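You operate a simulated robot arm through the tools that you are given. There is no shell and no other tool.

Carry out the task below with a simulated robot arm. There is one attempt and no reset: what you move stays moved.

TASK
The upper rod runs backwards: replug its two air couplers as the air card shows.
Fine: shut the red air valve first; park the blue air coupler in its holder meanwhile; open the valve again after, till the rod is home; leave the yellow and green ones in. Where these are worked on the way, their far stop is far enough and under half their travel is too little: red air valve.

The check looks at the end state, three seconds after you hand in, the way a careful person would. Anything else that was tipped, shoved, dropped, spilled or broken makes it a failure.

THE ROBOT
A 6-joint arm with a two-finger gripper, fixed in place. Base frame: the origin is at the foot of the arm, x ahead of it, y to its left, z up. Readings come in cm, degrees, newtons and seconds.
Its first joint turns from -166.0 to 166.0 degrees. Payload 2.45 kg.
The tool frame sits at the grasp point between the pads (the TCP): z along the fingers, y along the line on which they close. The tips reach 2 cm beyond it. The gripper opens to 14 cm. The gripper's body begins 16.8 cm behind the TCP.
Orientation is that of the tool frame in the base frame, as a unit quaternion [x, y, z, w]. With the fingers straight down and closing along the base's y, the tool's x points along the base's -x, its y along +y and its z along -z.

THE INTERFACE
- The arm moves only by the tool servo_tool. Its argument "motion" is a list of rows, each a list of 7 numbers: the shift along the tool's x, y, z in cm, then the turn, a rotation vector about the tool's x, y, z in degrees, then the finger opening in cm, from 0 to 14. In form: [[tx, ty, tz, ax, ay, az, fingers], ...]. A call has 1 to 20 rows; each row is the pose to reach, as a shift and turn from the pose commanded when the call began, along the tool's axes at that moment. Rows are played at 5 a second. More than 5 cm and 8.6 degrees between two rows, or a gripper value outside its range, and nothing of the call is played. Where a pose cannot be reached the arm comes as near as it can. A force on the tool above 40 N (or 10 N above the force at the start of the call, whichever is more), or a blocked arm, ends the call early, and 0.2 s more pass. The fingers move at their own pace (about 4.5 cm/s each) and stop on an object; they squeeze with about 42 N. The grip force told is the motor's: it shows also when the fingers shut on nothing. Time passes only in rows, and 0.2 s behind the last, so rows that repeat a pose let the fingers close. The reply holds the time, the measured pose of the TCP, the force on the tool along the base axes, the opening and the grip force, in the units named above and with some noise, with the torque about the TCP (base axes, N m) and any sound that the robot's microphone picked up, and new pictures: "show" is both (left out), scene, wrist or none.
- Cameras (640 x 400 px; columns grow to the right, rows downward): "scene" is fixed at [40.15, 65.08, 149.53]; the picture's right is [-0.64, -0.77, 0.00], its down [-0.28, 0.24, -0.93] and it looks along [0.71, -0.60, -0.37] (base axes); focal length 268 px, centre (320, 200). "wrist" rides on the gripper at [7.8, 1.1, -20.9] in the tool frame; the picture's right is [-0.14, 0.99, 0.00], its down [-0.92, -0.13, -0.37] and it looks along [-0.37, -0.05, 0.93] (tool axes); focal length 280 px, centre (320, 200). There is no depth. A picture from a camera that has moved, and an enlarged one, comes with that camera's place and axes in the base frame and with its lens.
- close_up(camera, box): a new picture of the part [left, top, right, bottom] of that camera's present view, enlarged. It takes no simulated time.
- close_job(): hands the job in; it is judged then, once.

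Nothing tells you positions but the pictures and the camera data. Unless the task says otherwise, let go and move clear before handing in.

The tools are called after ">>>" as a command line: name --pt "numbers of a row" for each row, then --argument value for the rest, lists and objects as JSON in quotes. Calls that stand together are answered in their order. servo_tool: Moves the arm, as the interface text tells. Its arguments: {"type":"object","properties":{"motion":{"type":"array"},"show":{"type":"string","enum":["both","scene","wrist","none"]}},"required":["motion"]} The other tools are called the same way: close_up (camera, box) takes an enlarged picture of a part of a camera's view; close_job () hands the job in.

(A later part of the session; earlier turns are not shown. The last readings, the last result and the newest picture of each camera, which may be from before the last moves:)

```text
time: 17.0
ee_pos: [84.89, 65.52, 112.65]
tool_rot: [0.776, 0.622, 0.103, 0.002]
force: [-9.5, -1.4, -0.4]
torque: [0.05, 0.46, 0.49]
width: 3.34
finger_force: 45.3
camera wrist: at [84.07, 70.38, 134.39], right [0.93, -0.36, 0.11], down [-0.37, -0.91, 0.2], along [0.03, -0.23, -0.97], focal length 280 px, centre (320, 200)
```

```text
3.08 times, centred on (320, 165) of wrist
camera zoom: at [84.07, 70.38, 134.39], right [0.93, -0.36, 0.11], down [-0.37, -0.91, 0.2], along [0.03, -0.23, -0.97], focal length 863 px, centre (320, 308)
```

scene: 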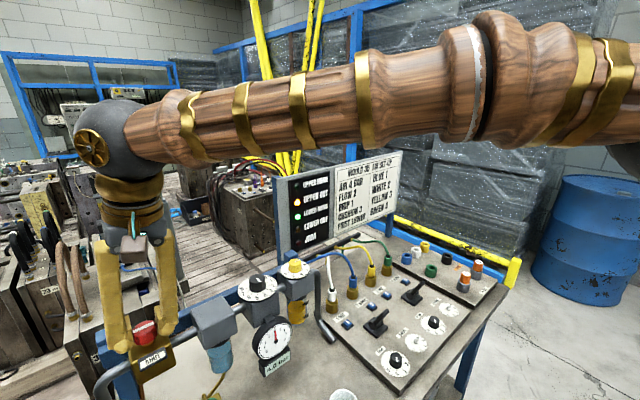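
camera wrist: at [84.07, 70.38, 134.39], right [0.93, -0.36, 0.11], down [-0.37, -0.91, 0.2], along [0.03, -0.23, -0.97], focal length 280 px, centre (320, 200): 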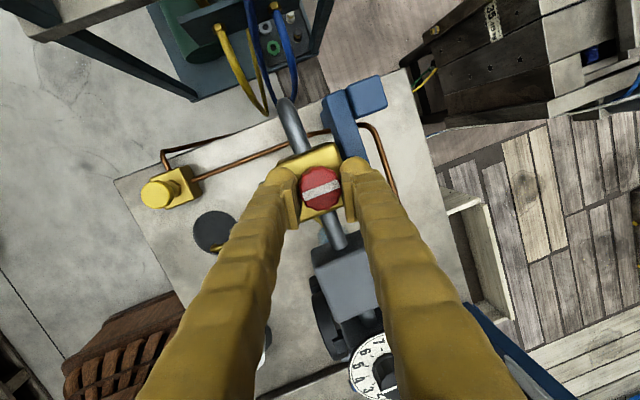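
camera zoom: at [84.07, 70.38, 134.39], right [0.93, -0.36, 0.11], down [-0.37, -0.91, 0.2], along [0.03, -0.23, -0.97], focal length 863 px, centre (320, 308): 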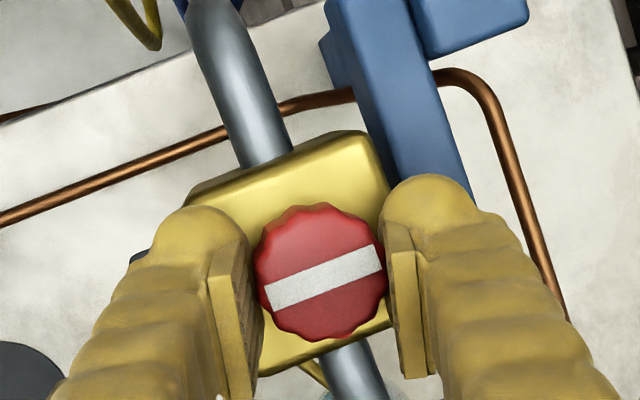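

The torque shows the stop is reached and the gauge reads 0.0 bar: valve shut. I open the fingers slightly and lift straight up.

>>> servo_tool --pt "0 0 0 0 0 0 3.8" --pt "0 0 0 0 0 0 5" --pt "0 0 0 0 0 0 5" --pt "0.31 0.26 -1.96 0 0 0 5" --pt "0.78 0.66 -4.9 0 0 0 5" --pt "1.41 1.18 -8.8 0 0 0 5" --pt "2.04 1.7 -12.7 0 0 0 5" --pt "2.67 2.2 -16.6 0 0 0 5" --pt "2.67 2.2 -16.6 0 0 0 5" --show "both"

>>> close_up --camera "scene" --box '[60, 280, 300, 390]'

>>> close_up --camera "scene" --box '[270, 140, 410, 260]'

```text
time: 19.0
ee_pos: [84.68, 65.76, 129.78]
tool_rot: [0.776, 0.622, 0.103, 0.003]
force: [0.2, 0.4, -0.2]
torque: [0.0, -0.03, 0.06]
width: 4.99
finger_force: 0.1
camera wrist: at [84.03, 70.48, 151.41], right [0.93, -0.36, 0.11], down [-0.37, -0.91, 0.2], along [0.03, -0.22, -0.97], focal length 280 px, centre (320, 200)
```

scene: 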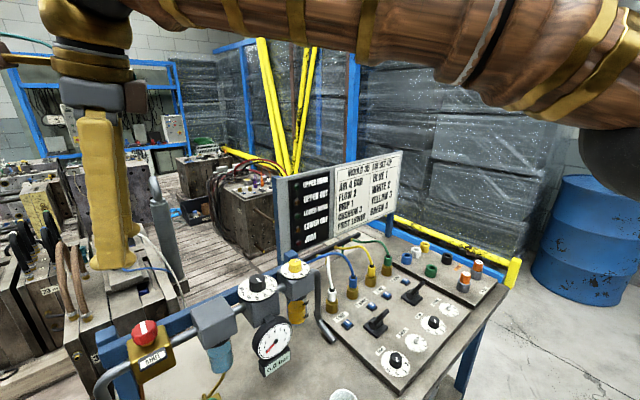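
wrist: 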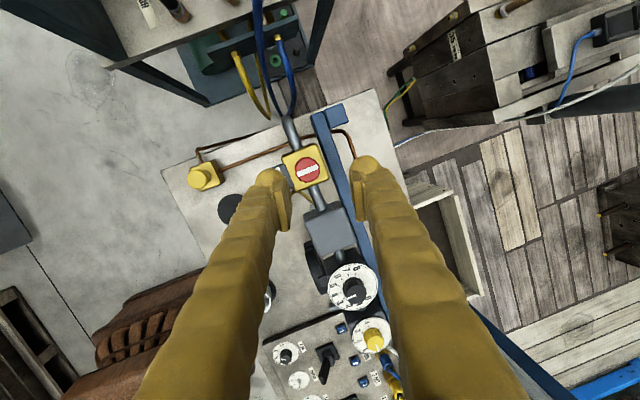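

```text
2.67 times, centred on (180, 335) of scene
camera zoom: at [40.15, 65.08, 149.53], right [-0.64, -0.77, 0.0], down [-0.28, 0.24, -0.93], along [0.71, -0.6, -0.37], focal length 714 px, centre (693, -160)
```

zoom: 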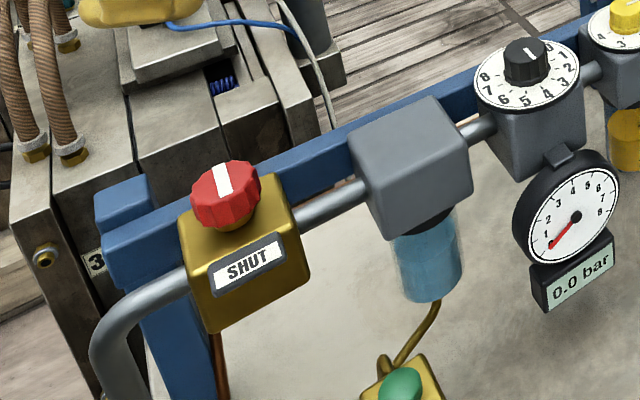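

```text
3.33 times, centred on (340, 200) of scene
camera zoom: at [40.15, 65.08, 149.53], right [-0.64, -0.77, 0.0], down [-0.28, 0.24, -0.93], along [0.71, -0.6, -0.37], focal length 892 px, centre (253, 200)
```

zoom: 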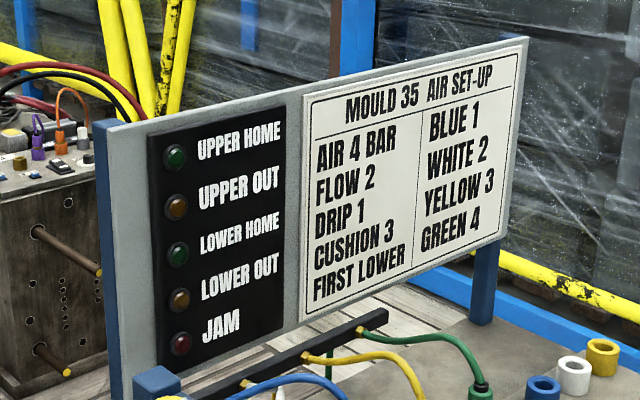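

The valve is shut (0.0 bar, all lamps dark). Next I raise and travel back towards the couplers while turning the gripper back to close along y.

>>> servo_tool --pt "-2.5 0.3 -0.6 0 0 -8 5" --pt "-5 0.6 -1.2 0 0 -16 5" --pt "-7.8 0.9 -1.8 0 0 -24 5" --pt "-10.6 1.2 -2.4 0 0 -32 5" --pt "-13.4 1.5 -3 0 0 -40 5" --pt "-16.2 1.8 -3.6 0 0 -48 5" --pt "-19 2.1 -4.2 0 0 -56 5" --pt "-21.8 2.4 -4.8 0 0 -64 5" --pt "-24.6 2.7 -5.4 0 0 -72 5" --pt "-27.4 3.0 -6.0 0 0 -80 5" --pt "-30.2 3.3 -6.5 0 0 -88 5" --pt "-33 3.6 -7 0 0 -95.5 5" --pt "-35.15 3.85 -7.38 0 0 -102.6 5" --pt "-35.15 3.85 -7.38 0 0 -102.6 5" --show "wrist"

```text
time: 22.0
ee_pos: [80.05, 29.65, 131.83]
tool_rot: [-0.001, 0.995, 0.062, 0.082]
force: [0.2, -0.3, 0.4]
torque: [0.01, -0.01, 0.02]
width: 4.98
finger_force: 0.1
camera wrist: at [69.0, 28.43, 151.05], right [0.12, 0.98, 0.15], down [0.85, -0.18, 0.5], along [0.51, 0.06, -0.86], focal length 280 px, centre (320, 200)
```

wrist: 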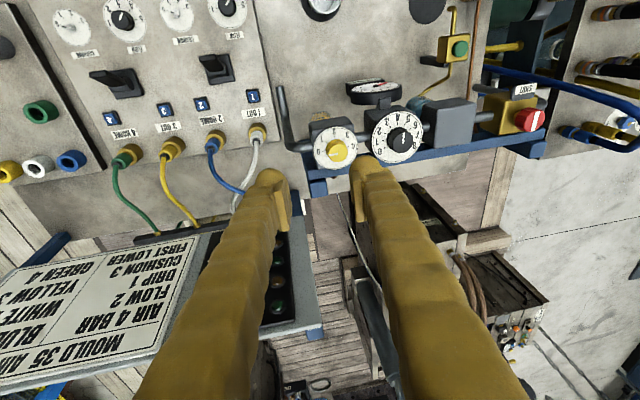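

I'm back near the panel. Now I straighten the tool to vertical and move above and in front of the blue coupler for a good look.

>>> servo_tool --pt "0.3 -3.6 1.48 1.47 1.9 0 5" --pt "0.6 -7.2 2.96 2.94 3.8 0 5" --pt "0.9 -10.9 4.44 4.42 5.69 0 5" --pt "1.2 -14.5 5.92 5.89 7.58 0 5" --pt "1.48 -18.17 7.42 7.36 9.48 0 5" --pt "1.48 -18.17 7.42 7.36 9.48 0 5" --show "both"

>>> close_up --camera "wrist" --box '[220, 80, 420, 240]'

>>> close_up --camera "scene" --box '[300, 230, 400, 310]'

```text
time: 23.4
ee_pos: [80.1, 12.94, 121.93]
tool_rot: [0.0, 1.0, -0.002, -0.001]
force: [0.5, 1.3, 0.4]
torque: [0.03, 0.03, 0.01]
width: 5.0
finger_force: 0.0
camera wrist: at [72.32, 14.06, 142.8], right [0.14, 0.99, 0.0], down [0.92, -0.13, 0.37], along [0.36, -0.05, -0.93], focal length 280 px, centre (320, 200)
```

scene: 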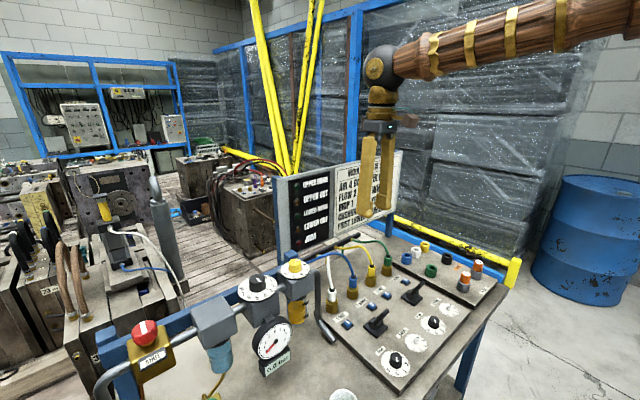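
wrist: 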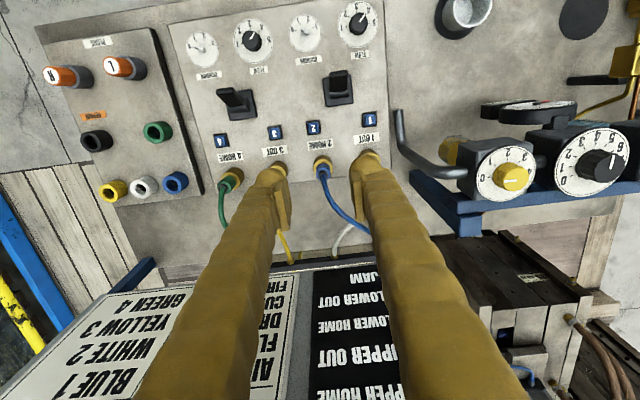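

```text
2.50 times, centred on (320, 160) of wrist
camera zoom: at [72.32, 14.06, 142.8], right [0.14, 0.99, 0.0], down [0.92, -0.13, 0.37], along [0.36, -0.05, -0.93], focal length 701 px, centre (320, 300)
```

zoom: 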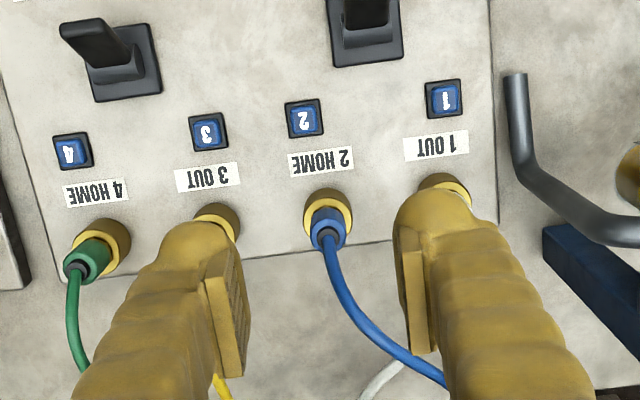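

```text
5.00 times, centred on (350, 270) of scene
camera zoom: at [40.15, 65.08, 149.53], right [-0.64, -0.77, 0.0], down [-0.28, 0.24, -0.93], along [0.71, -0.6, -0.37], focal length 1339 px, centre (170, -150)
```

zoom: 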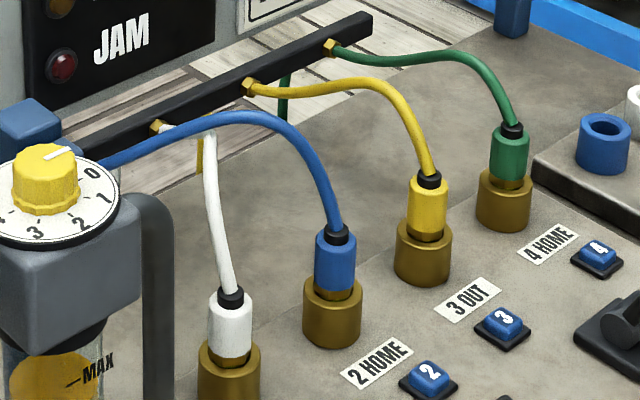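

The blue coupler axis is at about (86.2, 12.65), its body spanning z≈91–95 above a brass socket topping out near z=91. I move above it and descend partway.

>>> servo_tool --pt "-2 -0.1 4 0 0 0 5" --pt "-4 -0.2 8 0 0 0 5" --pt "-5.5 -0.29 12 0 0 0 5" --pt "-6.1 -0.29 16 0 0 0 5" --pt "-6.1 -0.29 20 0 0 0 5" --pt "-6.1 -0.29 23 0 0 0 5" --pt "-6.1 -0.29 23 0 0 0 5" --show "both"

>>> close_up --camera "wrist" --box '[240, 90, 400, 220]'

>>> close_up --camera "scene" --box '[310, 210, 430, 310]'

```text
time: 25.0
ee_pos: [86.22, 12.48, 99.05]
tool_rot: [0.0, 1.0, -0.001, -0.001]
force: [-0.5, 0.7, 0.0]
torque: [0.02, 0.02, 0.0]
width: 5.01
finger_force: 0.1
camera wrist: at [78.42, 13.65, 119.83], right [0.14, 0.99, 0.0], down [0.92, -0.13, 0.37], along [0.36, -0.05, -0.93], focal length 280 px, centre (320, 200)
```

scene: 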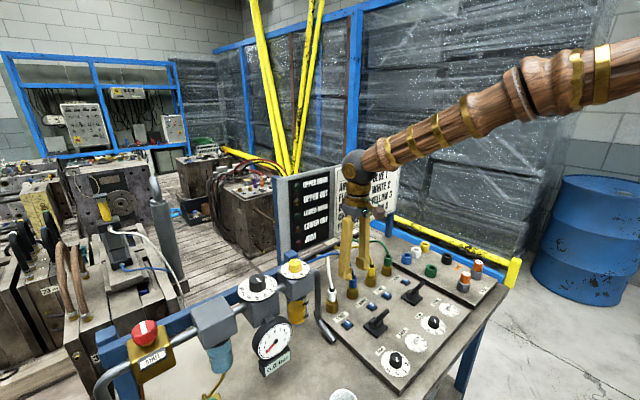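
wrist: 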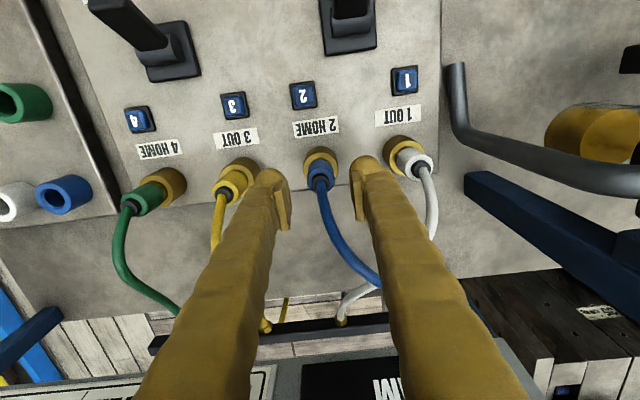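

```text
3.08 times, centred on (320, 155) of wrist
camera zoom: at [78.42, 13.65, 119.83], right [0.14, 0.99, 0.0], down [0.92, -0.13, 0.37], along [0.36, -0.05, -0.93], focal length 863 px, centre (320, 338)
```

zoom: 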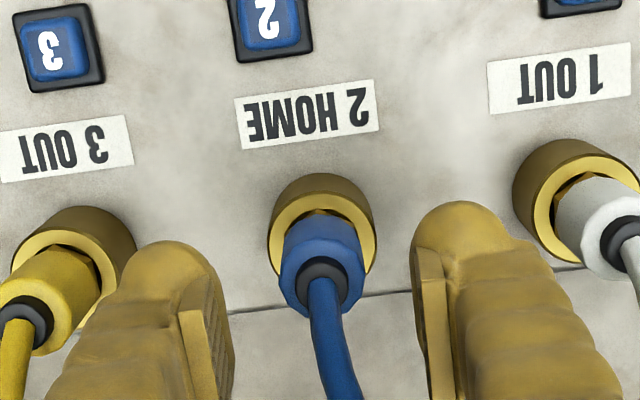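

```text
4.00 times, centred on (370, 260) of scene
camera zoom: at [40.15, 65.08, 149.53], right [-0.64, -0.77, 0.0], down [-0.28, 0.24, -0.93], along [0.71, -0.6, -0.37], focal length 1071 px, centre (120, -40)
```

zoom: 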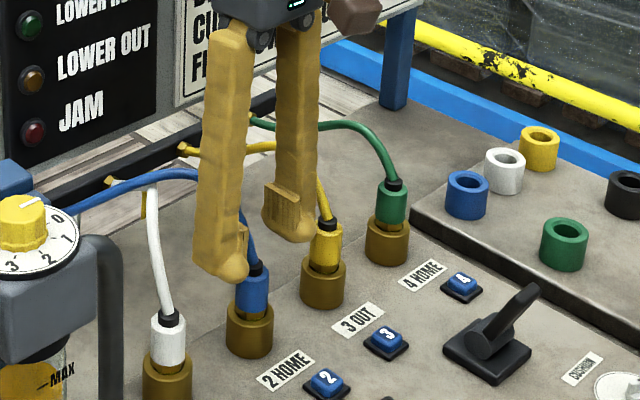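

Aligned to within a couple of millimetres. I descend to grip height and close on the blue coupler body.

>>> servo_tool --pt "-0.08 0.05 2.0 0 0 0 5" --pt "-0.08 0.1 4.0 0 0 0 5" --pt "-0.08 0.1 5.35 0 0 0 5" --pt "-0.08 0.1 5.35 0 0 0 5" --pt "-0.08 0.1 5.35 0 0 0 3.2" --pt "-0.08 0.1 5.35 0 0 0 2.6" --pt "-0.08 0.1 5.35 0 0 0 2.0" --pt "-0.08 0.1 5.35 0 0 0 1.2" --show "both"

>>> close_up --camera "wrist" --box '[240, 90, 400, 220]'

>>> close_up --camera "scene" --box '[310, 210, 430, 310]'

```text
time: 26.8
ee_pos: [86.28, 12.56, 93.64]
tool_rot: [0.0, 1.0, -0.001, -0.001]
force: [0.4, 0.2, -1.1]
torque: [0.0, -0.03, -0.01]
width: 2.38
finger_force: 38.7
camera wrist: at [78.45, 13.71, 114.48], right [0.14, 0.99, 0.0], down [0.92, -0.13, 0.37], along [0.36, -0.05, -0.93], focal length 280 px, centre (320, 200)
```

scene: 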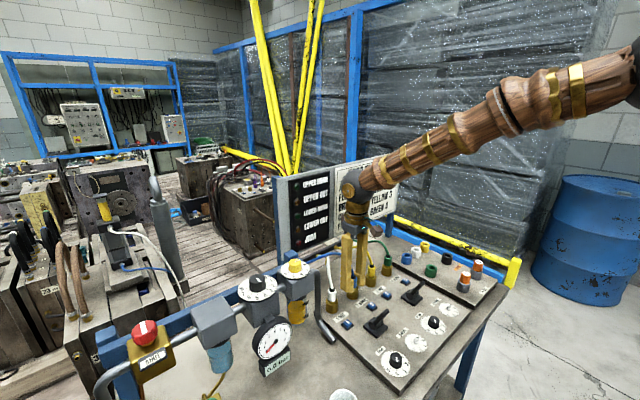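
wrist: 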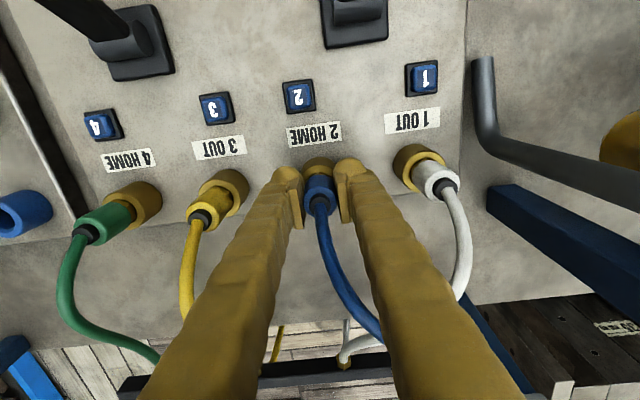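

```text
3.08 times, centred on (320, 155) of wrist
camera zoom: at [78.45, 13.71, 114.48], right [0.14, 0.99, 0.0], down [0.92, -0.13, 0.37], along [0.36, -0.05, -0.93], focal length 863 px, centre (320, 338)
```

zoom: 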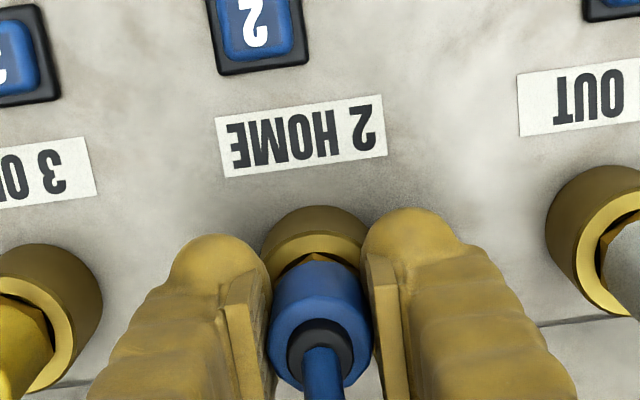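

```text
4.00 times, centred on (370, 260) of scene
camera zoom: at [40.15, 65.08, 149.53], right [-0.64, -0.77, 0.0], down [-0.28, 0.24, -0.93], along [0.71, -0.6, -0.37], focal length 1071 px, centre (120, -40)
```

zoom: 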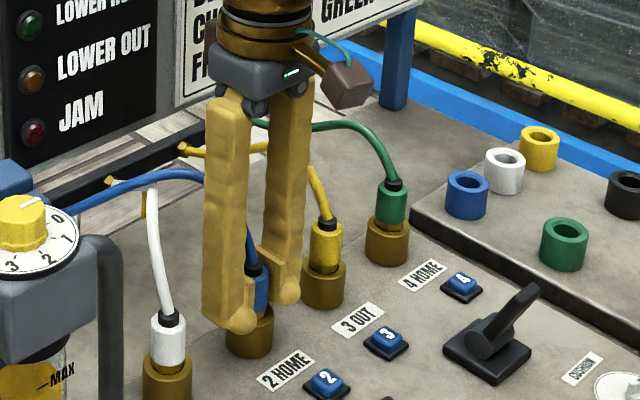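

Firm grip on the blue coupler (2.4 cm, nearly no side load). I pull it straight up in small steps.

>>> servo_tool --pt "0 0 -0.4 0 0 0 1.2" --pt "0 0 -0.8 0 0 0 1.2" --pt "0 0 -1.2 0 0 0 1.2" --pt "0 0 -1.8 0 0 0 1.2" --pt "0 0 -2.4 0 0 0 1.2" --pt "0 0 -3.2 0 0 0 1.2" --pt "0 0 -4 0 0 0 1.2" --pt "0 0 -4 0 0 0 1.2" --show "both"

>>> close_up --camera "wrist" --box '[240, 90, 400, 220]'

>>> close_up --camera "scene" --box '[310, 210, 430, 310]'

```text
time: 28.6
ee_pos: [86.34, 12.5, 97.86]
tool_rot: [0.0, 1.0, -0.001, 0.0]
force: [-0.8, 0.3, 0.1]
torque: [0.01, 0.03, 0.02]
width: 1.21
finger_force: 0.1
camera wrist: at [78.51, 13.7, 118.57], right [0.14, 0.99, 0.0], down [0.92, -0.13, 0.37], along [0.36, -0.05, -0.93], focal length 280 px, centre (320, 200)
```

scene: 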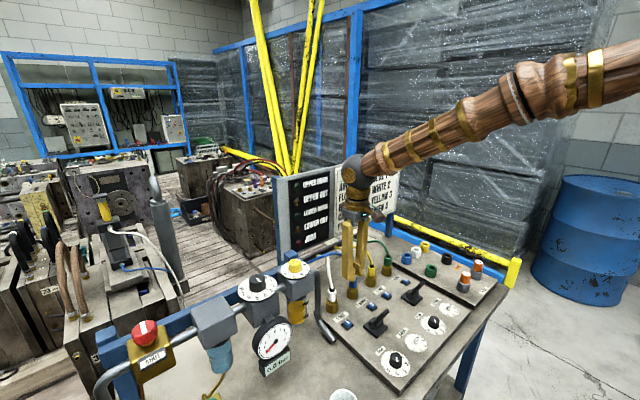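
wrist: 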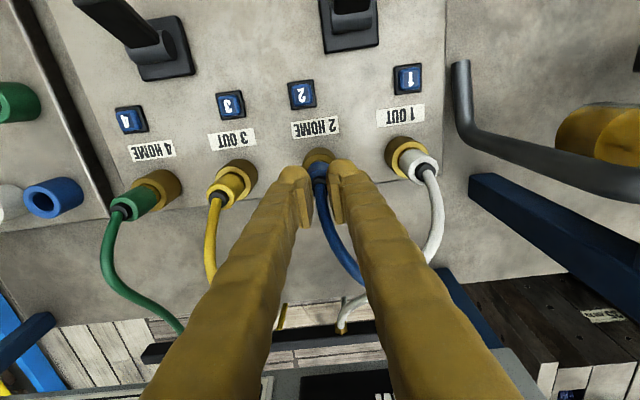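

```text
3.08 times, centred on (320, 155) of wrist
camera zoom: at [78.51, 13.7, 118.57], right [0.14, 0.99, 0.0], down [0.92, -0.13, 0.37], along [0.36, -0.05, -0.93], focal length 863 px, centre (320, 338)
```

zoom: 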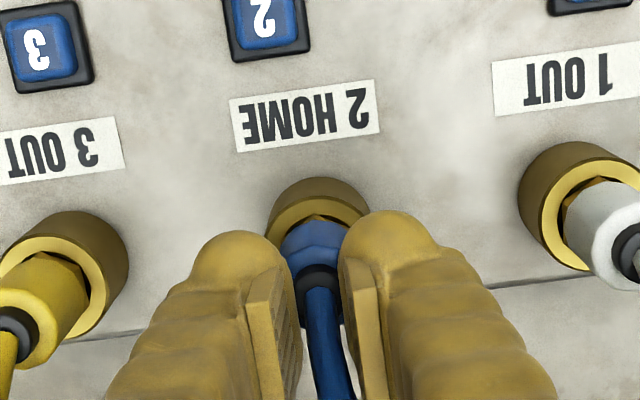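

```text
4.00 times, centred on (370, 260) of scene
camera zoom: at [40.15, 65.08, 149.53], right [-0.64, -0.77, 0.0], down [-0.28, 0.24, -0.93], along [0.71, -0.6, -0.37], focal length 1071 px, centre (120, -40)
```

zoom: 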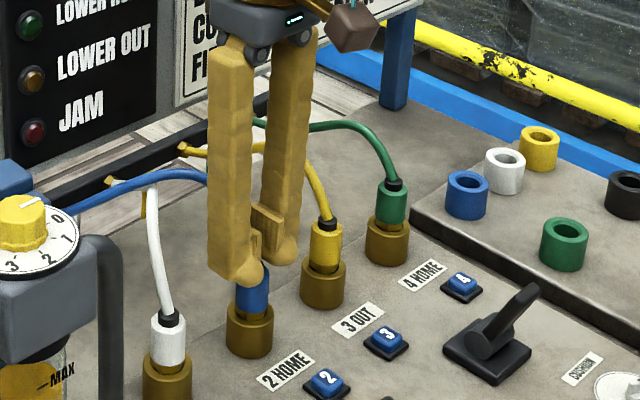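

The fingers slipped off; the blue coupler is still seated, so it holds harder than a straight quick pull or needs a twist. I'll look closely at the coupler shapes for a locking feature.

>>> close_up --camera "wrist" --box '[380, 125, 450, 190]'

>>> close_up --camera "scene" --box '[335, 275, 375, 310]'

>>> close_up --camera "wrist" --box '[105, 140, 265, 240]'

>>> close_up --camera "scene" --box '[375, 245, 425, 290]'

>>> close_up --camera "wrist" --box '[0, 70, 120, 230]'

```text
6.15 times, centred on (415, 158) of wrist
camera zoom: at [78.51, 13.7, 118.57], right [0.14, 0.99, 0.0], down [0.92, -0.13, 0.37], along [0.36, -0.05, -0.93], focal length 1726 px, centre (-265, 462)
```

zoom: 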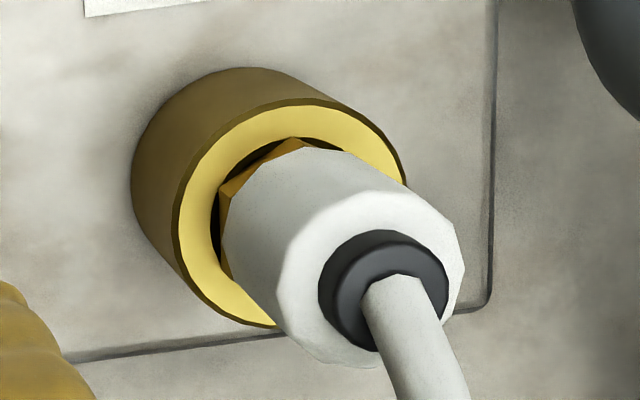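

```text
11.43 times, centred on (355, 292) of scene
camera zoom: at [40.15, 65.08, 149.53], right [-0.64, -0.77, 0.0], down [-0.28, 0.24, -0.93], along [0.71, -0.6, -0.37], focal length 3060 px, centre (-80, -857)
```

zoom: 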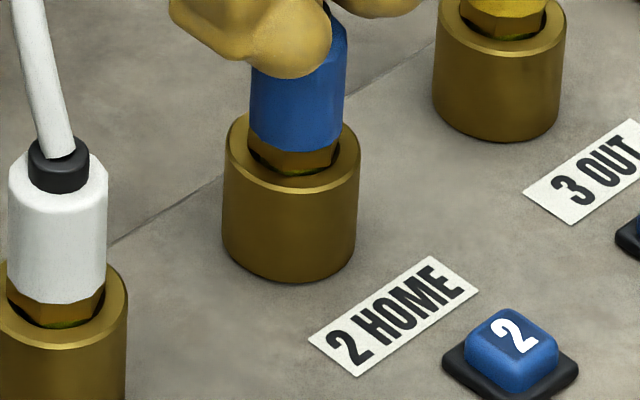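

```text
4.00 times, centred on (185, 190) of wrist
camera zoom: at [78.51, 13.7, 118.57], right [0.14, 0.99, 0.0], down [0.92, -0.13, 0.37], along [0.36, -0.05, -0.93], focal length 1122 px, centre (860, 240)
```

zoom: 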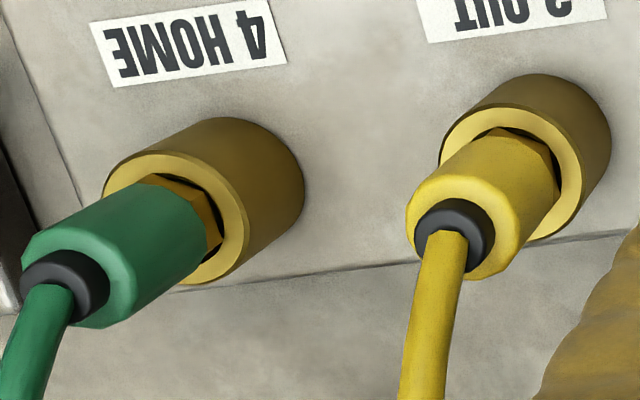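

```text
8.89 times, centred on (400, 268) of scene
camera zoom: at [40.15, 65.08, 149.53], right [-0.64, -0.77, 0.0], down [-0.28, 0.24, -0.93], along [0.71, -0.6, -0.37], focal length 2380 px, centre (-391, -400)
```

zoom: 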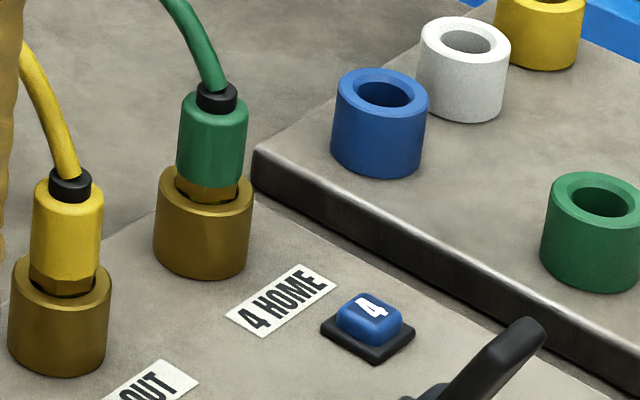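

```text
2.50 times, centred on (60, 150) of wrist
camera zoom: at [78.51, 13.7, 118.57], right [0.14, 0.99, 0.0], down [0.92, -0.13, 0.37], along [0.36, -0.05, -0.93], focal length 701 px, centre (970, 325)
```

zoom: 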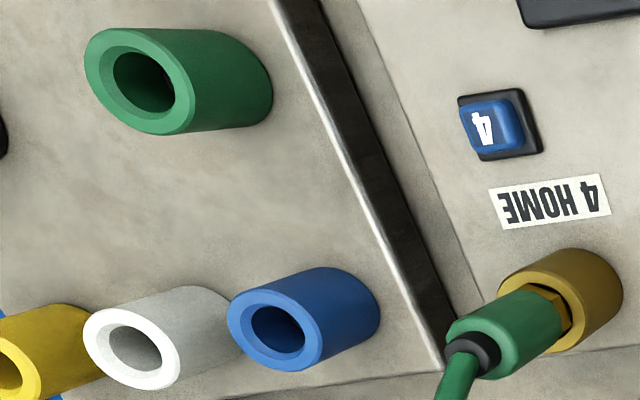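

No lock feature is visible, just a push-in nipple in a socket. I'll regrip slightly lower with full squeeze and pull slowly to see how the force behaves.

>>> servo_tool --pt "0 0 0 0 0 0 4.5" --pt "0 0 1.5 0 0 0 4.5" --pt "0 0 3.0 0 0 0 4.5" --pt "0 0 4.35 0 0 0 4.5" --pt "0 0 4.35 0 0 0 4.5" --pt "0 0 4.35 0 0 0 2.6" --pt "0 0 4.35 0 0 0 1.5" --pt "0 0 4.35 0 0 0 0" --pt "0 0 4.35 0 0 0 0" --pt "0 0 4.35 0 0 0 0" --show "none"

>>> servo_tool --pt "0 0 -0.03 0 0 0 0" --pt "0 0 -0.06 0 0 0 0" --pt "0 0 -0.06 0 0 0 0" --show "none"

```text
time: 30.8
ee_pos: [86.28, 12.36, 93.51]
tool_rot: [0.0, 1.0, -0.001, -0.001]
force: [-1.2, 5.7, 2.6]
torque: [0.39, 0.03, 0.0]
width: 2.37
finger_force: 42.0
```

```text
time: 31.6
ee_pos: [86.24, 12.38, 93.52]
tool_rot: [0.0, 1.0, -0.001, 0.0]
force: [8.2, -1.3, -1.5]
torque: [0.08, -0.24, -0.07]
width: 2.34
finger_force: 42.0
```

Grip is at full force. I pull a bit more in small increments and read the load.

>>> servo_tool --pt "0 0 -0.03 0 0 0 0" --pt "0 0 -0.06 0 0 0 0" --pt "0 0 -0.1 0 0 0 0" --pt "0 0 -0.1 0 0 0 0" --show "none"

>>> servo_tool --pt "0 0 -0.03 0 0 0 0" --pt "0 0 -0.06 0 0 0 0" --pt "0 0 -0.1 0 0 0 0" --pt "0 0 -0.1 0 0 0 0" --show "none"

```text
time: 32.6
ee_pos: [86.11, 12.58, 93.55]
tool_rot: [-0.001, 1.0, -0.002, 0.0]
force: [15.2, -4.3, -20.7]
torque: [-0.14, -0.62, 0.04]
width: 2.34
finger_force: 42.1
```

```text
time: 33.6
ee_pos: [86.24, 12.48, 93.6]
tool_rot: [0.0, 1.0, -0.002, -0.002]
force: [4.1, -1.1, -34.1]
torque: [-0.01, -0.09, 0.03]
width: 2.33
finger_force: 41.9
```

The downward pull on the tool is now 34 N and the grip is holding. I go on in small increments.

>>> servo_tool --pt "0 0 -0.03 0 0 0 0" --pt "0 0 -0.05 0 0 0 0" --pt "0 0 -0.05 0 0 0 0" --show "none"

>>> servo_tool --pt "0 0 -0.03 0 0 0 0" --pt "0 0 -0.05 0 0 0 0" --pt "0 0 -0.05 0 0 0 0" --show "wrist"

```text
time: 34.4
ee_pos: [86.14, 12.61, 93.63]
tool_rot: [0.0, 1.0, -0.002, 0.0]
force: [-3.5, -0.2, -32.3]
torque: [0.02, 0.16, -0.01]
width: 2.35
finger_force: 41.8
```

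```text
time: 35.2
ee_pos: [86.3, 12.51, 93.7]
tool_rot: [-0.001, 1.0, -0.002, -0.001]
force: [-5.5, -0.3, -32.4]
torque: [-0.04, 0.3, -0.01]
width: 2.33
finger_force: 41.8
camera wrist: at [78.44, 13.72, 114.51], right [0.14, 0.99, 0.0], down [0.92, -0.13, 0.37], along [0.36, -0.05, -0.93], focal length 280 px, centre (320, 200)
```

wrist: 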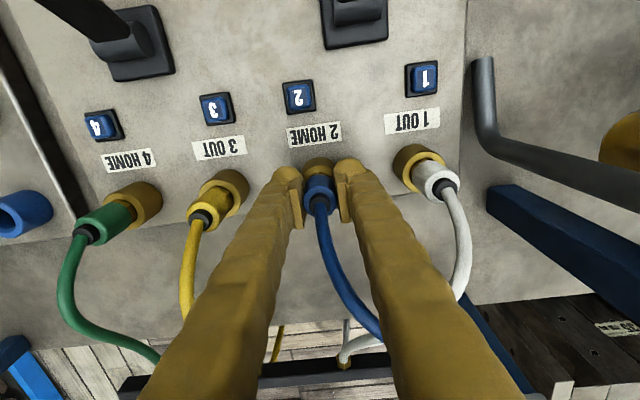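

The pull saturates near 33 N, which is my friction limit, so the coupler is locked against a straight pull. I'll relax the pull and try a small counter-clockwise twist to feel for a bayonet.

>>> servo_tool --pt "0 0 0.08 0 0 0 0" --pt "0 0 0.15 0 0 0 0" --pt "0 0 0.15 0 0 0 0" --show "none"

>>> servo_tool --pt "0 0 0 0 0 -3 0" --pt "0 0 0 0 0 -6 0" --pt "0 0 0 0 0 -9 0" --pt "0 0 0 0 0 -12 0" --pt "0 0 0 0 0 -12 0" --show "wrist"

>>> close_up --camera "wrist" --box '[240, 90, 400, 220]'

```text
time: 36.0
ee_pos: [86.24, 12.52, 93.7]
tool_rot: [0.0, 1.0, -0.001, 0.0]
force: [-18.3, -1.6, 6.7]
torque: [-0.06, 0.73, 0.01]
width: 2.35
finger_force: 42.4
```

```text
time: 37.2
ee_pos: [86.27, 12.42, 93.58]
tool_rot: [-0.105, 0.994, 0.0, 0.0]
force: [-7.1, -2.5, 30.4]
torque: [-0.12, 0.26, -0.03]
width: 2.32
finger_force: 42.4
camera wrist: at [78.36, 12.07, 114.46], right [-0.07, 1.0, 0.0], down [0.93, 0.07, 0.37], along [0.37, 0.02, -0.93], focal length 280 px, centre (320, 200)
```

wrist: 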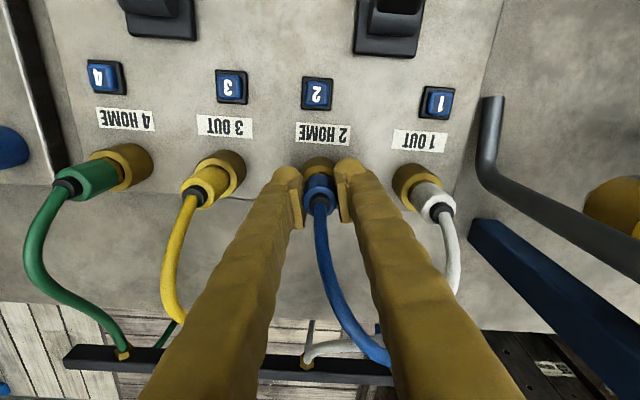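

```text
3.08 times, centred on (320, 155) of wrist
camera zoom: at [78.36, 12.07, 114.46], right [-0.07, 1.0, 0.0], down [0.93, 0.07, 0.37], along [0.37, 0.02, -0.93], focal length 863 px, centre (320, 338)
```

zoom: 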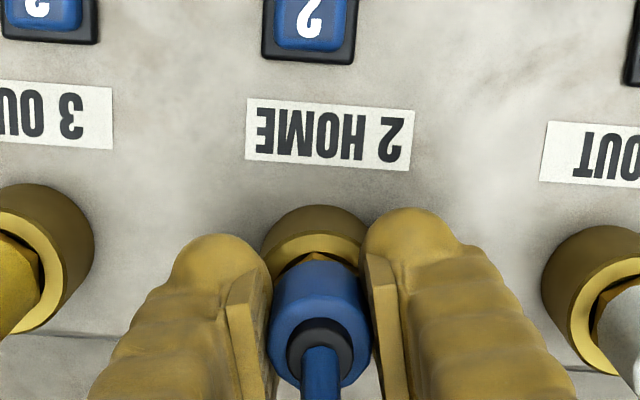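

The twist met no noticeable torque. I'll zoom tightly to see whether the coupler turned with the fingers, and look at the numbered blue buttons beside each socket.

>>> close_up --camera "wrist" --box '[295, 145, 345, 200]'

>>> close_up --camera "wrist" --box '[200, 50, 460, 160]'

>>> close_up --camera "scene" --box '[335, 270, 425, 340]'

```text
7.27 times, centred on (320, 172) of wrist
camera zoom: at [78.36, 12.07, 114.46], right [-0.07, 1.0, 0.0], down [0.93, 0.07, 0.37], along [0.37, 0.02, -0.93], focal length 2039 px, centre (320, 400)
```

zoom: 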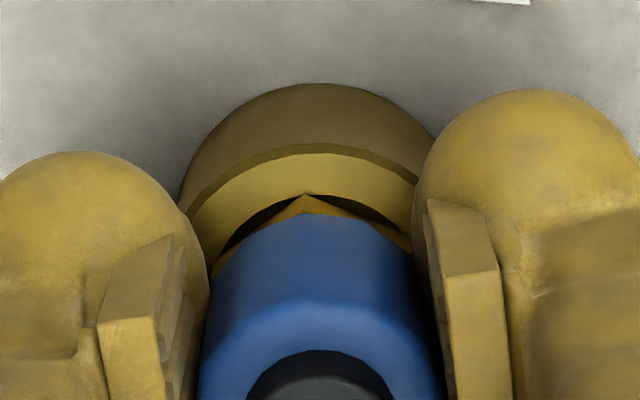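

```text
2.46 times, centred on (330, 105) of wrist
camera zoom: at [78.36, 12.07, 114.46], right [-0.07, 1.0, 0.0], down [0.93, 0.07, 0.37], along [0.37, 0.02, -0.93], focal length 690 px, centre (295, 434)
```

zoom: 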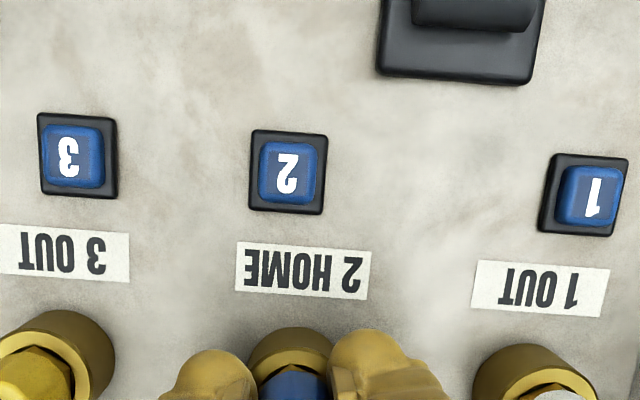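

```text
5.71 times, centred on (380, 305) of scene
camera zoom: at [40.15, 65.08, 149.53], right [-0.64, -0.77, 0.0], down [-0.28, 0.24, -0.93], along [0.71, -0.6, -0.37], focal length 1530 px, centre (-23, -400)
```

zoom: 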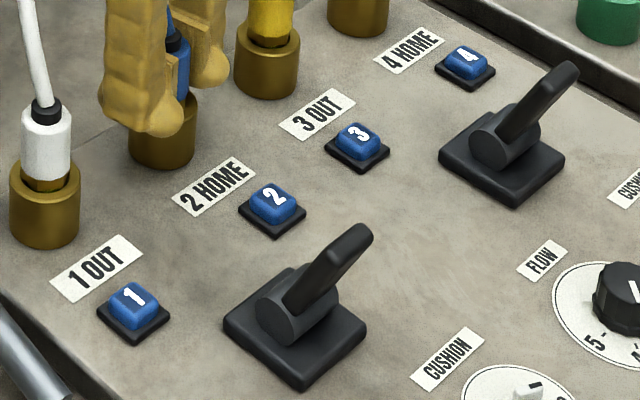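

The coupler appears to turn freely with the fingers, which suggests a twist-lock. I'll ease the downward push and continue counter-clockwise, watching torque and sounds.

>>> servo_tool --pt "0 0 -0.08 0 0 0 0" --pt "0 0 -0.08 0 0 -4 0" --pt "0 0 -0.08 0 0 -8 0" --pt "0 0 -0.08 0 0 -12 0" --pt "0 0 -0.08 0 0 -16 0" --pt "0 0 -0.08 0 0 -20 0" --pt "0 0 -0.08 0 0 -24 0" --pt "0 0 -0.08 0 0 -24 0" --show "wrist"

>>> close_up --camera "wrist" --box '[295, 145, 345, 200]'

```text
time: 39.0
ee_pos: [86.13, 12.63, 93.55]
tool_rot: [-0.31, 0.951, -0.001, 0.0]
force: [6.2, 2.7, 7.7]
torque: [0.14, -0.2, -0.04]
width: 2.35
finger_force: 41.8
camera wrist: at [79.3, 8.93, 114.46], right [-0.47, 0.88, 0.0], down [0.82, 0.44, 0.37], along [0.32, 0.17, -0.93], focal length 280 px, centre (320, 200)
```

wrist: 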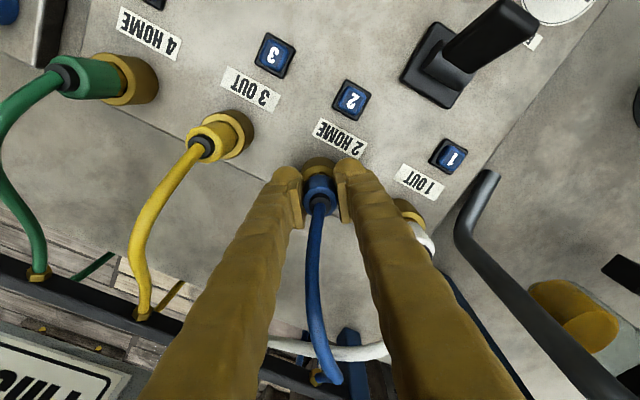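

```text
7.27 times, centred on (320, 172) of wrist
camera zoom: at [79.3, 8.93, 114.46], right [-0.47, 0.88, 0.0], down [0.82, 0.44, 0.37], along [0.32, 0.17, -0.93], focal length 2039 px, centre (320, 400)
```

zoom: 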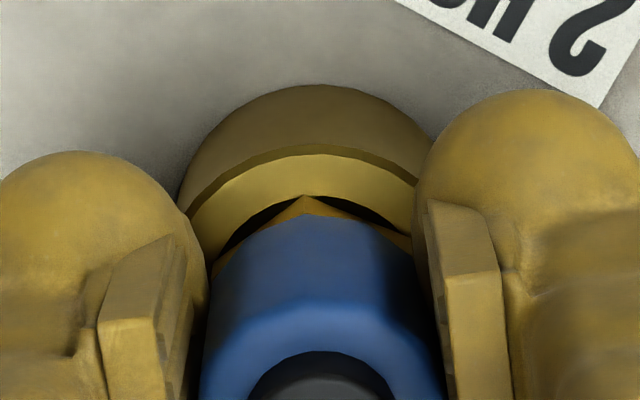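

The coupler does turn with the fingers, now 36° round. I test a gentle pull here before turning further.

>>> servo_tool --pt "0 0 -0.05 0 0 0 0" --pt "0 0 -0.1 0 0 0 0" --pt "0 0 -0.15 0 0 0 0" --pt "0 0 -0.15 0 0 0 0" --show "none"

```text
time: 40.0
ee_pos: [86.15, 12.44, 93.72]
tool_rot: [-0.309, 0.951, 0.0, -0.001]
force: [10.9, 5.2, -29.1]
torque: [0.25, -0.42, -0.03]
width: 2.34
finger_force: 42.2
```

Still held here. I relax and keep turning counter-clockwise.

>>> servo_tool --pt "0 0 0.1 0 0 0 0" --pt "0 0 0.1 0 0 -4 0" --pt "0 0 0.1 0 0 -8 0" --pt "0 0 0.1 0 0 -12 0" --pt "0 0 0.1 0 0 -16 0" --pt "0 0 0.1 0 0 -20 0" --pt "0 0 0.1 0 0 -24 0" --pt "0 0 0.1 0 0 -28 0" --pt "0 0 0.1 0 0 -28 0" --show "wrist"

>>> close_up --camera "wrist" --box '[295, 145, 345, 200]'

>>> servo_tool --pt "0 0 -0.05 0 0 0 0" --pt "0 0 -0.1 0 0 0 0" --pt "0 0 -0.15 0 0 0 0" --pt "0 0 -0.15 0 0 0 0" --show "none"

```text
time: 42.0
ee_pos: [86.23, 12.6, 93.79]
tool_rot: [-0.531, 0.848, 0.0, -0.001]
force: [-3.0, -2.1, -12.0]
torque: [-0.05, 0.17, -0.04]
width: 2.34
finger_force: 42.1
camera wrist: at [81.86, 6.07, 114.51], right [-0.83, 0.56, 0.0], down [0.52, 0.77, 0.37], along [0.2, 0.3, -0.93], focal length 280 px, centre (320, 200)
```

wrist: 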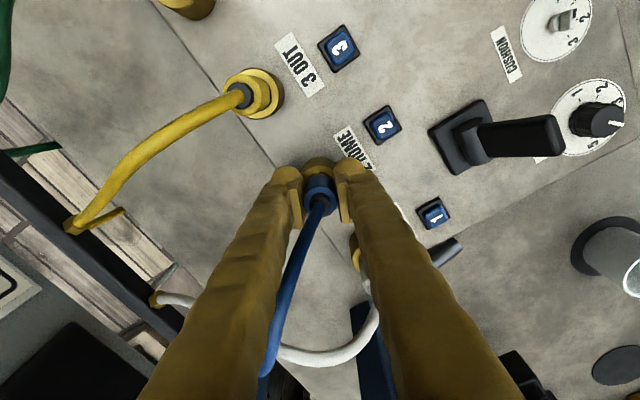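

```text
7.27 times, centred on (320, 172) of wrist
camera zoom: at [81.86, 6.07, 114.51], right [-0.83, 0.56, 0.0], down [0.52, 0.77, 0.37], along [0.2, 0.3, -0.93], focal length 2039 px, centre (320, 400)
```

zoom: 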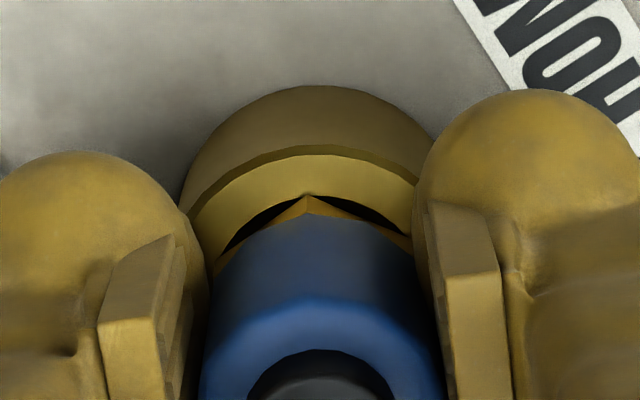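

```text
time: 43.0
ee_pos: [86.12, 12.35, 93.84]
tool_rot: [-0.53, 0.848, -0.001, -0.002]
force: [1.1, -2.7, -33.2]
torque: [-0.06, 0.03, -0.08]
width: 2.33
finger_force: 41.8
```

Even at 64° the coupler spins freely but holds against about 33 N, so twisting alone isn't the release. Each socket has its own numbered blue button beside it, likely its latch release; I'll let go, rise, and inspect button 2 closely.

>>> servo_tool --pt "0 0 0.1 0 0 0 2.5" --pt "0 0 0.1 0 0 0 4.5" --pt "0 0 0.1 0 0 0 4.5" --pt "0 0 -2 0 0 0 4.5" --pt "0 0 -5 0 0 0 4.5" --pt "0 0 -9 0 0 0 4.5" --pt "0 0 -13 0 0 0 4.5" --pt "0 0 -13 0 0 8 4.5" --pt "0 0 -13 0 0 16 4.5" --pt "0 0 -13 0 0 24 4.5" --pt "0 0 -13 0 0 32 4.5" --pt "0 0 -13 0 0 40 4.5" --pt "0 0 -13 0 0 48 4.5" --pt "0 0 -13 0 0 56 4.5" --pt "0 0 -13 0 0 64 4.5" --pt "0 0 -13 0 0 64 4.5" --show "both"

```text
time: 46.4
ee_pos: [86.19, 12.6, 106.99]
tool_rot: [0.001, 1.0, -0.001, -0.001]
force: [-0.7, 0.7, -0.2]
torque: [0.01, -0.03, 0.0]
width: 4.5
finger_force: 0.1
camera wrist: at [78.45, 13.76, 127.63], right [0.14, 0.99, 0.0], down [0.92, -0.13, 0.37], along [0.36, -0.05, -0.93], focal length 280 px, centre (320, 200)
```

scene: 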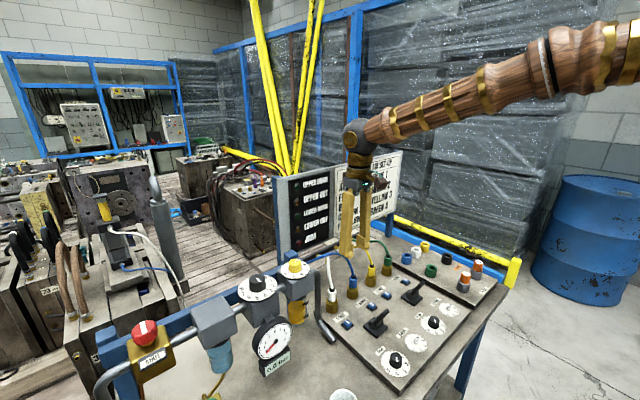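
wrist: 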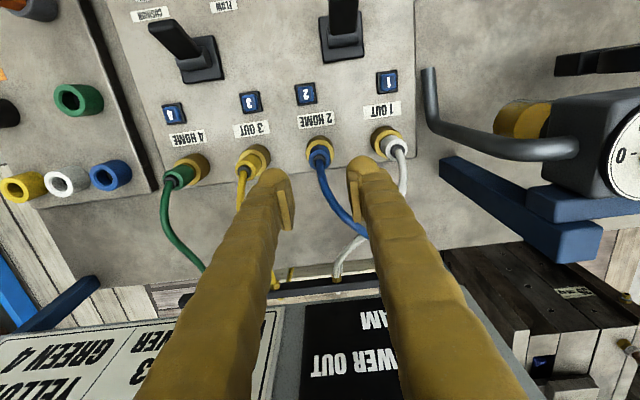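

I'm clear above the couplers now. I zoom in on the blue coupler, the buttons and the other bench items for labels.

>>> close_up --camera "scene" --box '[330, 255, 400, 315]'

>>> close_up --camera "wrist" --box '[220, 70, 440, 200]'

>>> close_up --camera "scene" --box '[170, 330, 330, 400]'

```text
6.67 times, centred on (365, 285) of scene
camera zoom: at [40.15, 65.08, 149.53], right [-0.64, -0.77, 0.0], down [-0.28, 0.24, -0.93], along [0.71, -0.6, -0.37], focal length 1785 px, centre (20, -367)
```

zoom: 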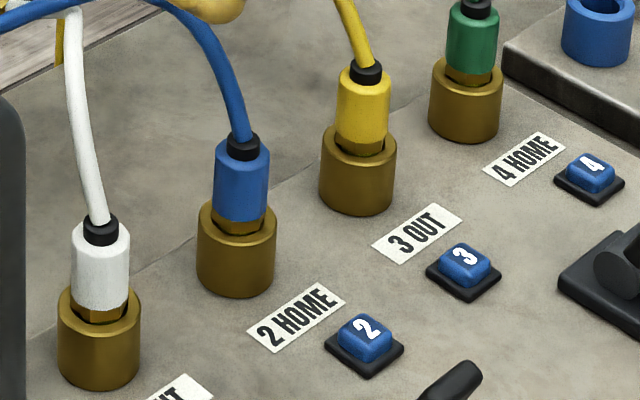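

```text
2.91 times, centred on (330, 135) of wrist
camera zoom: at [78.45, 13.76, 127.63], right [0.14, 0.99, 0.0], down [0.92, -0.13, 0.37], along [0.36, -0.05, -0.93], focal length 816 px, centre (291, 389)
```

zoom: 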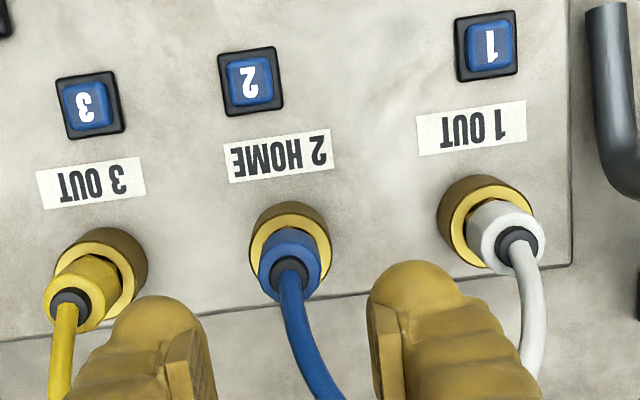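

```text
4.00 times, centred on (250, 365) of scene
camera zoom: at [40.15, 65.08, 149.53], right [-0.64, -0.77, 0.0], down [-0.28, 0.24, -0.93], along [0.71, -0.6, -0.37], focal length 1071 px, centre (600, -460)
```

zoom: 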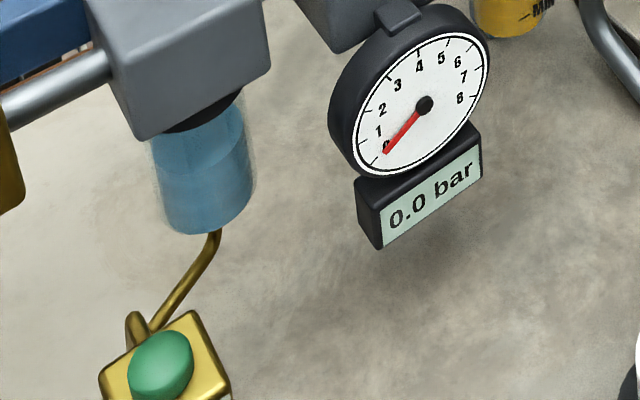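

The blue coupler is fully seated, like the others. Button 2 is at about (79.1, 11.9, 89); I move above it with closed fingers and check.

>>> servo_tool --pt "3.5 -0.3 0 0 0 0 2" --pt "7.0 -0.7 0 0 0 0 0" --pt "7.1 -0.7 4 0 0 0 0" --pt "7.1 -0.7 8 0 0 0 0" --pt "7.1 -0.7 11 0 0 0 0" --pt "7.1 -0.7 11 0 0 0 0" --show "both"

>>> close_up --camera "scene" --box '[330, 240, 430, 330]'

>>> close_up --camera "wrist" --box '[240, 90, 400, 210]'

```text
time: 47.8
ee_pos: [79.1, 11.87, 95.8]
tool_rot: [0.0, 1.0, 0.0, -0.001]
force: [0.0, -0.8, -0.3]
torque: [-0.01, -0.02, 0.01]
width: 0.0
finger_force: 29.4
camera wrist: at [71.32, 13.08, 116.55], right [0.14, 0.99, 0.0], down [0.92, -0.13, 0.37], along [0.36, -0.05, -0.93], focal length 280 px, centre (320, 200)
```

scene: 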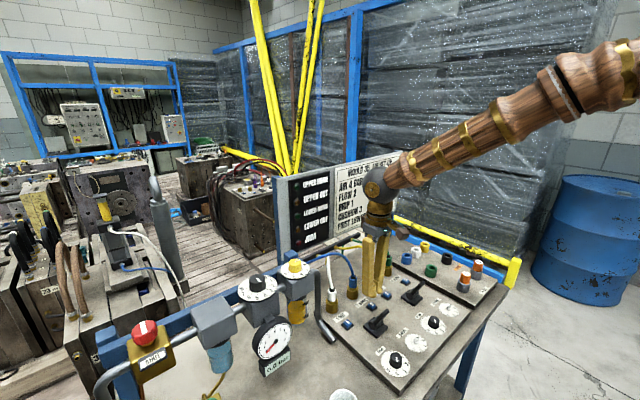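
wrist: 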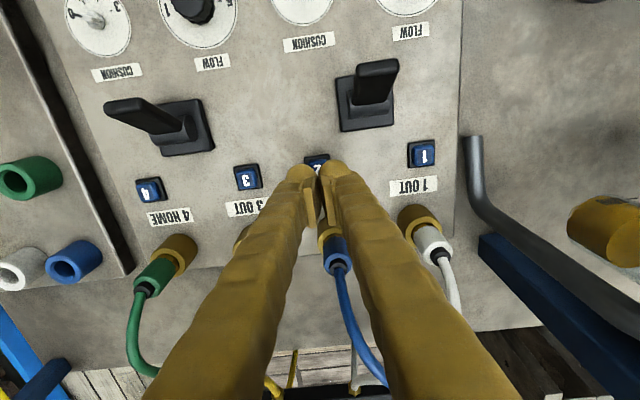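

```text
4.44 times, centred on (380, 285) of scene
camera zoom: at [40.15, 65.08, 149.53], right [-0.64, -0.77, 0.0], down [-0.28, 0.24, -0.93], along [0.71, -0.6, -0.37], focal length 1190 px, centre (53, -178)
```

zoom: 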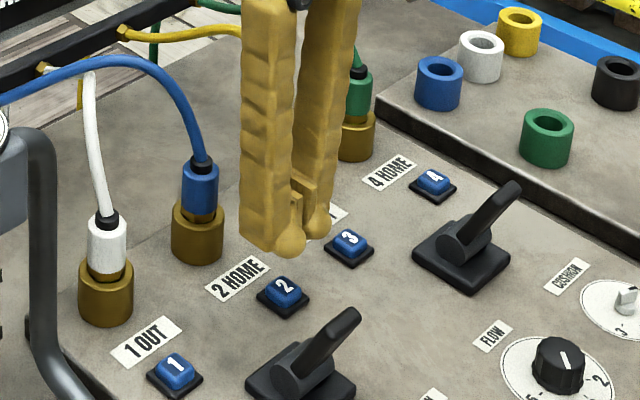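

```text
3.33 times, centred on (320, 150) of wrist
camera zoom: at [71.32, 13.08, 116.55], right [0.14, 0.99, 0.0], down [0.92, -0.13, 0.37], along [0.36, -0.05, -0.93], focal length 935 px, centre (320, 367)
```

zoom: 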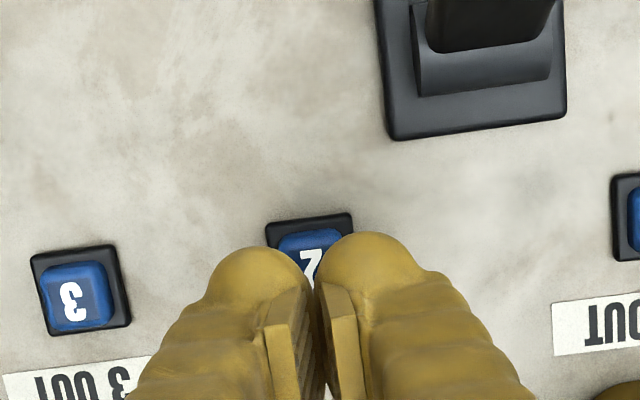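

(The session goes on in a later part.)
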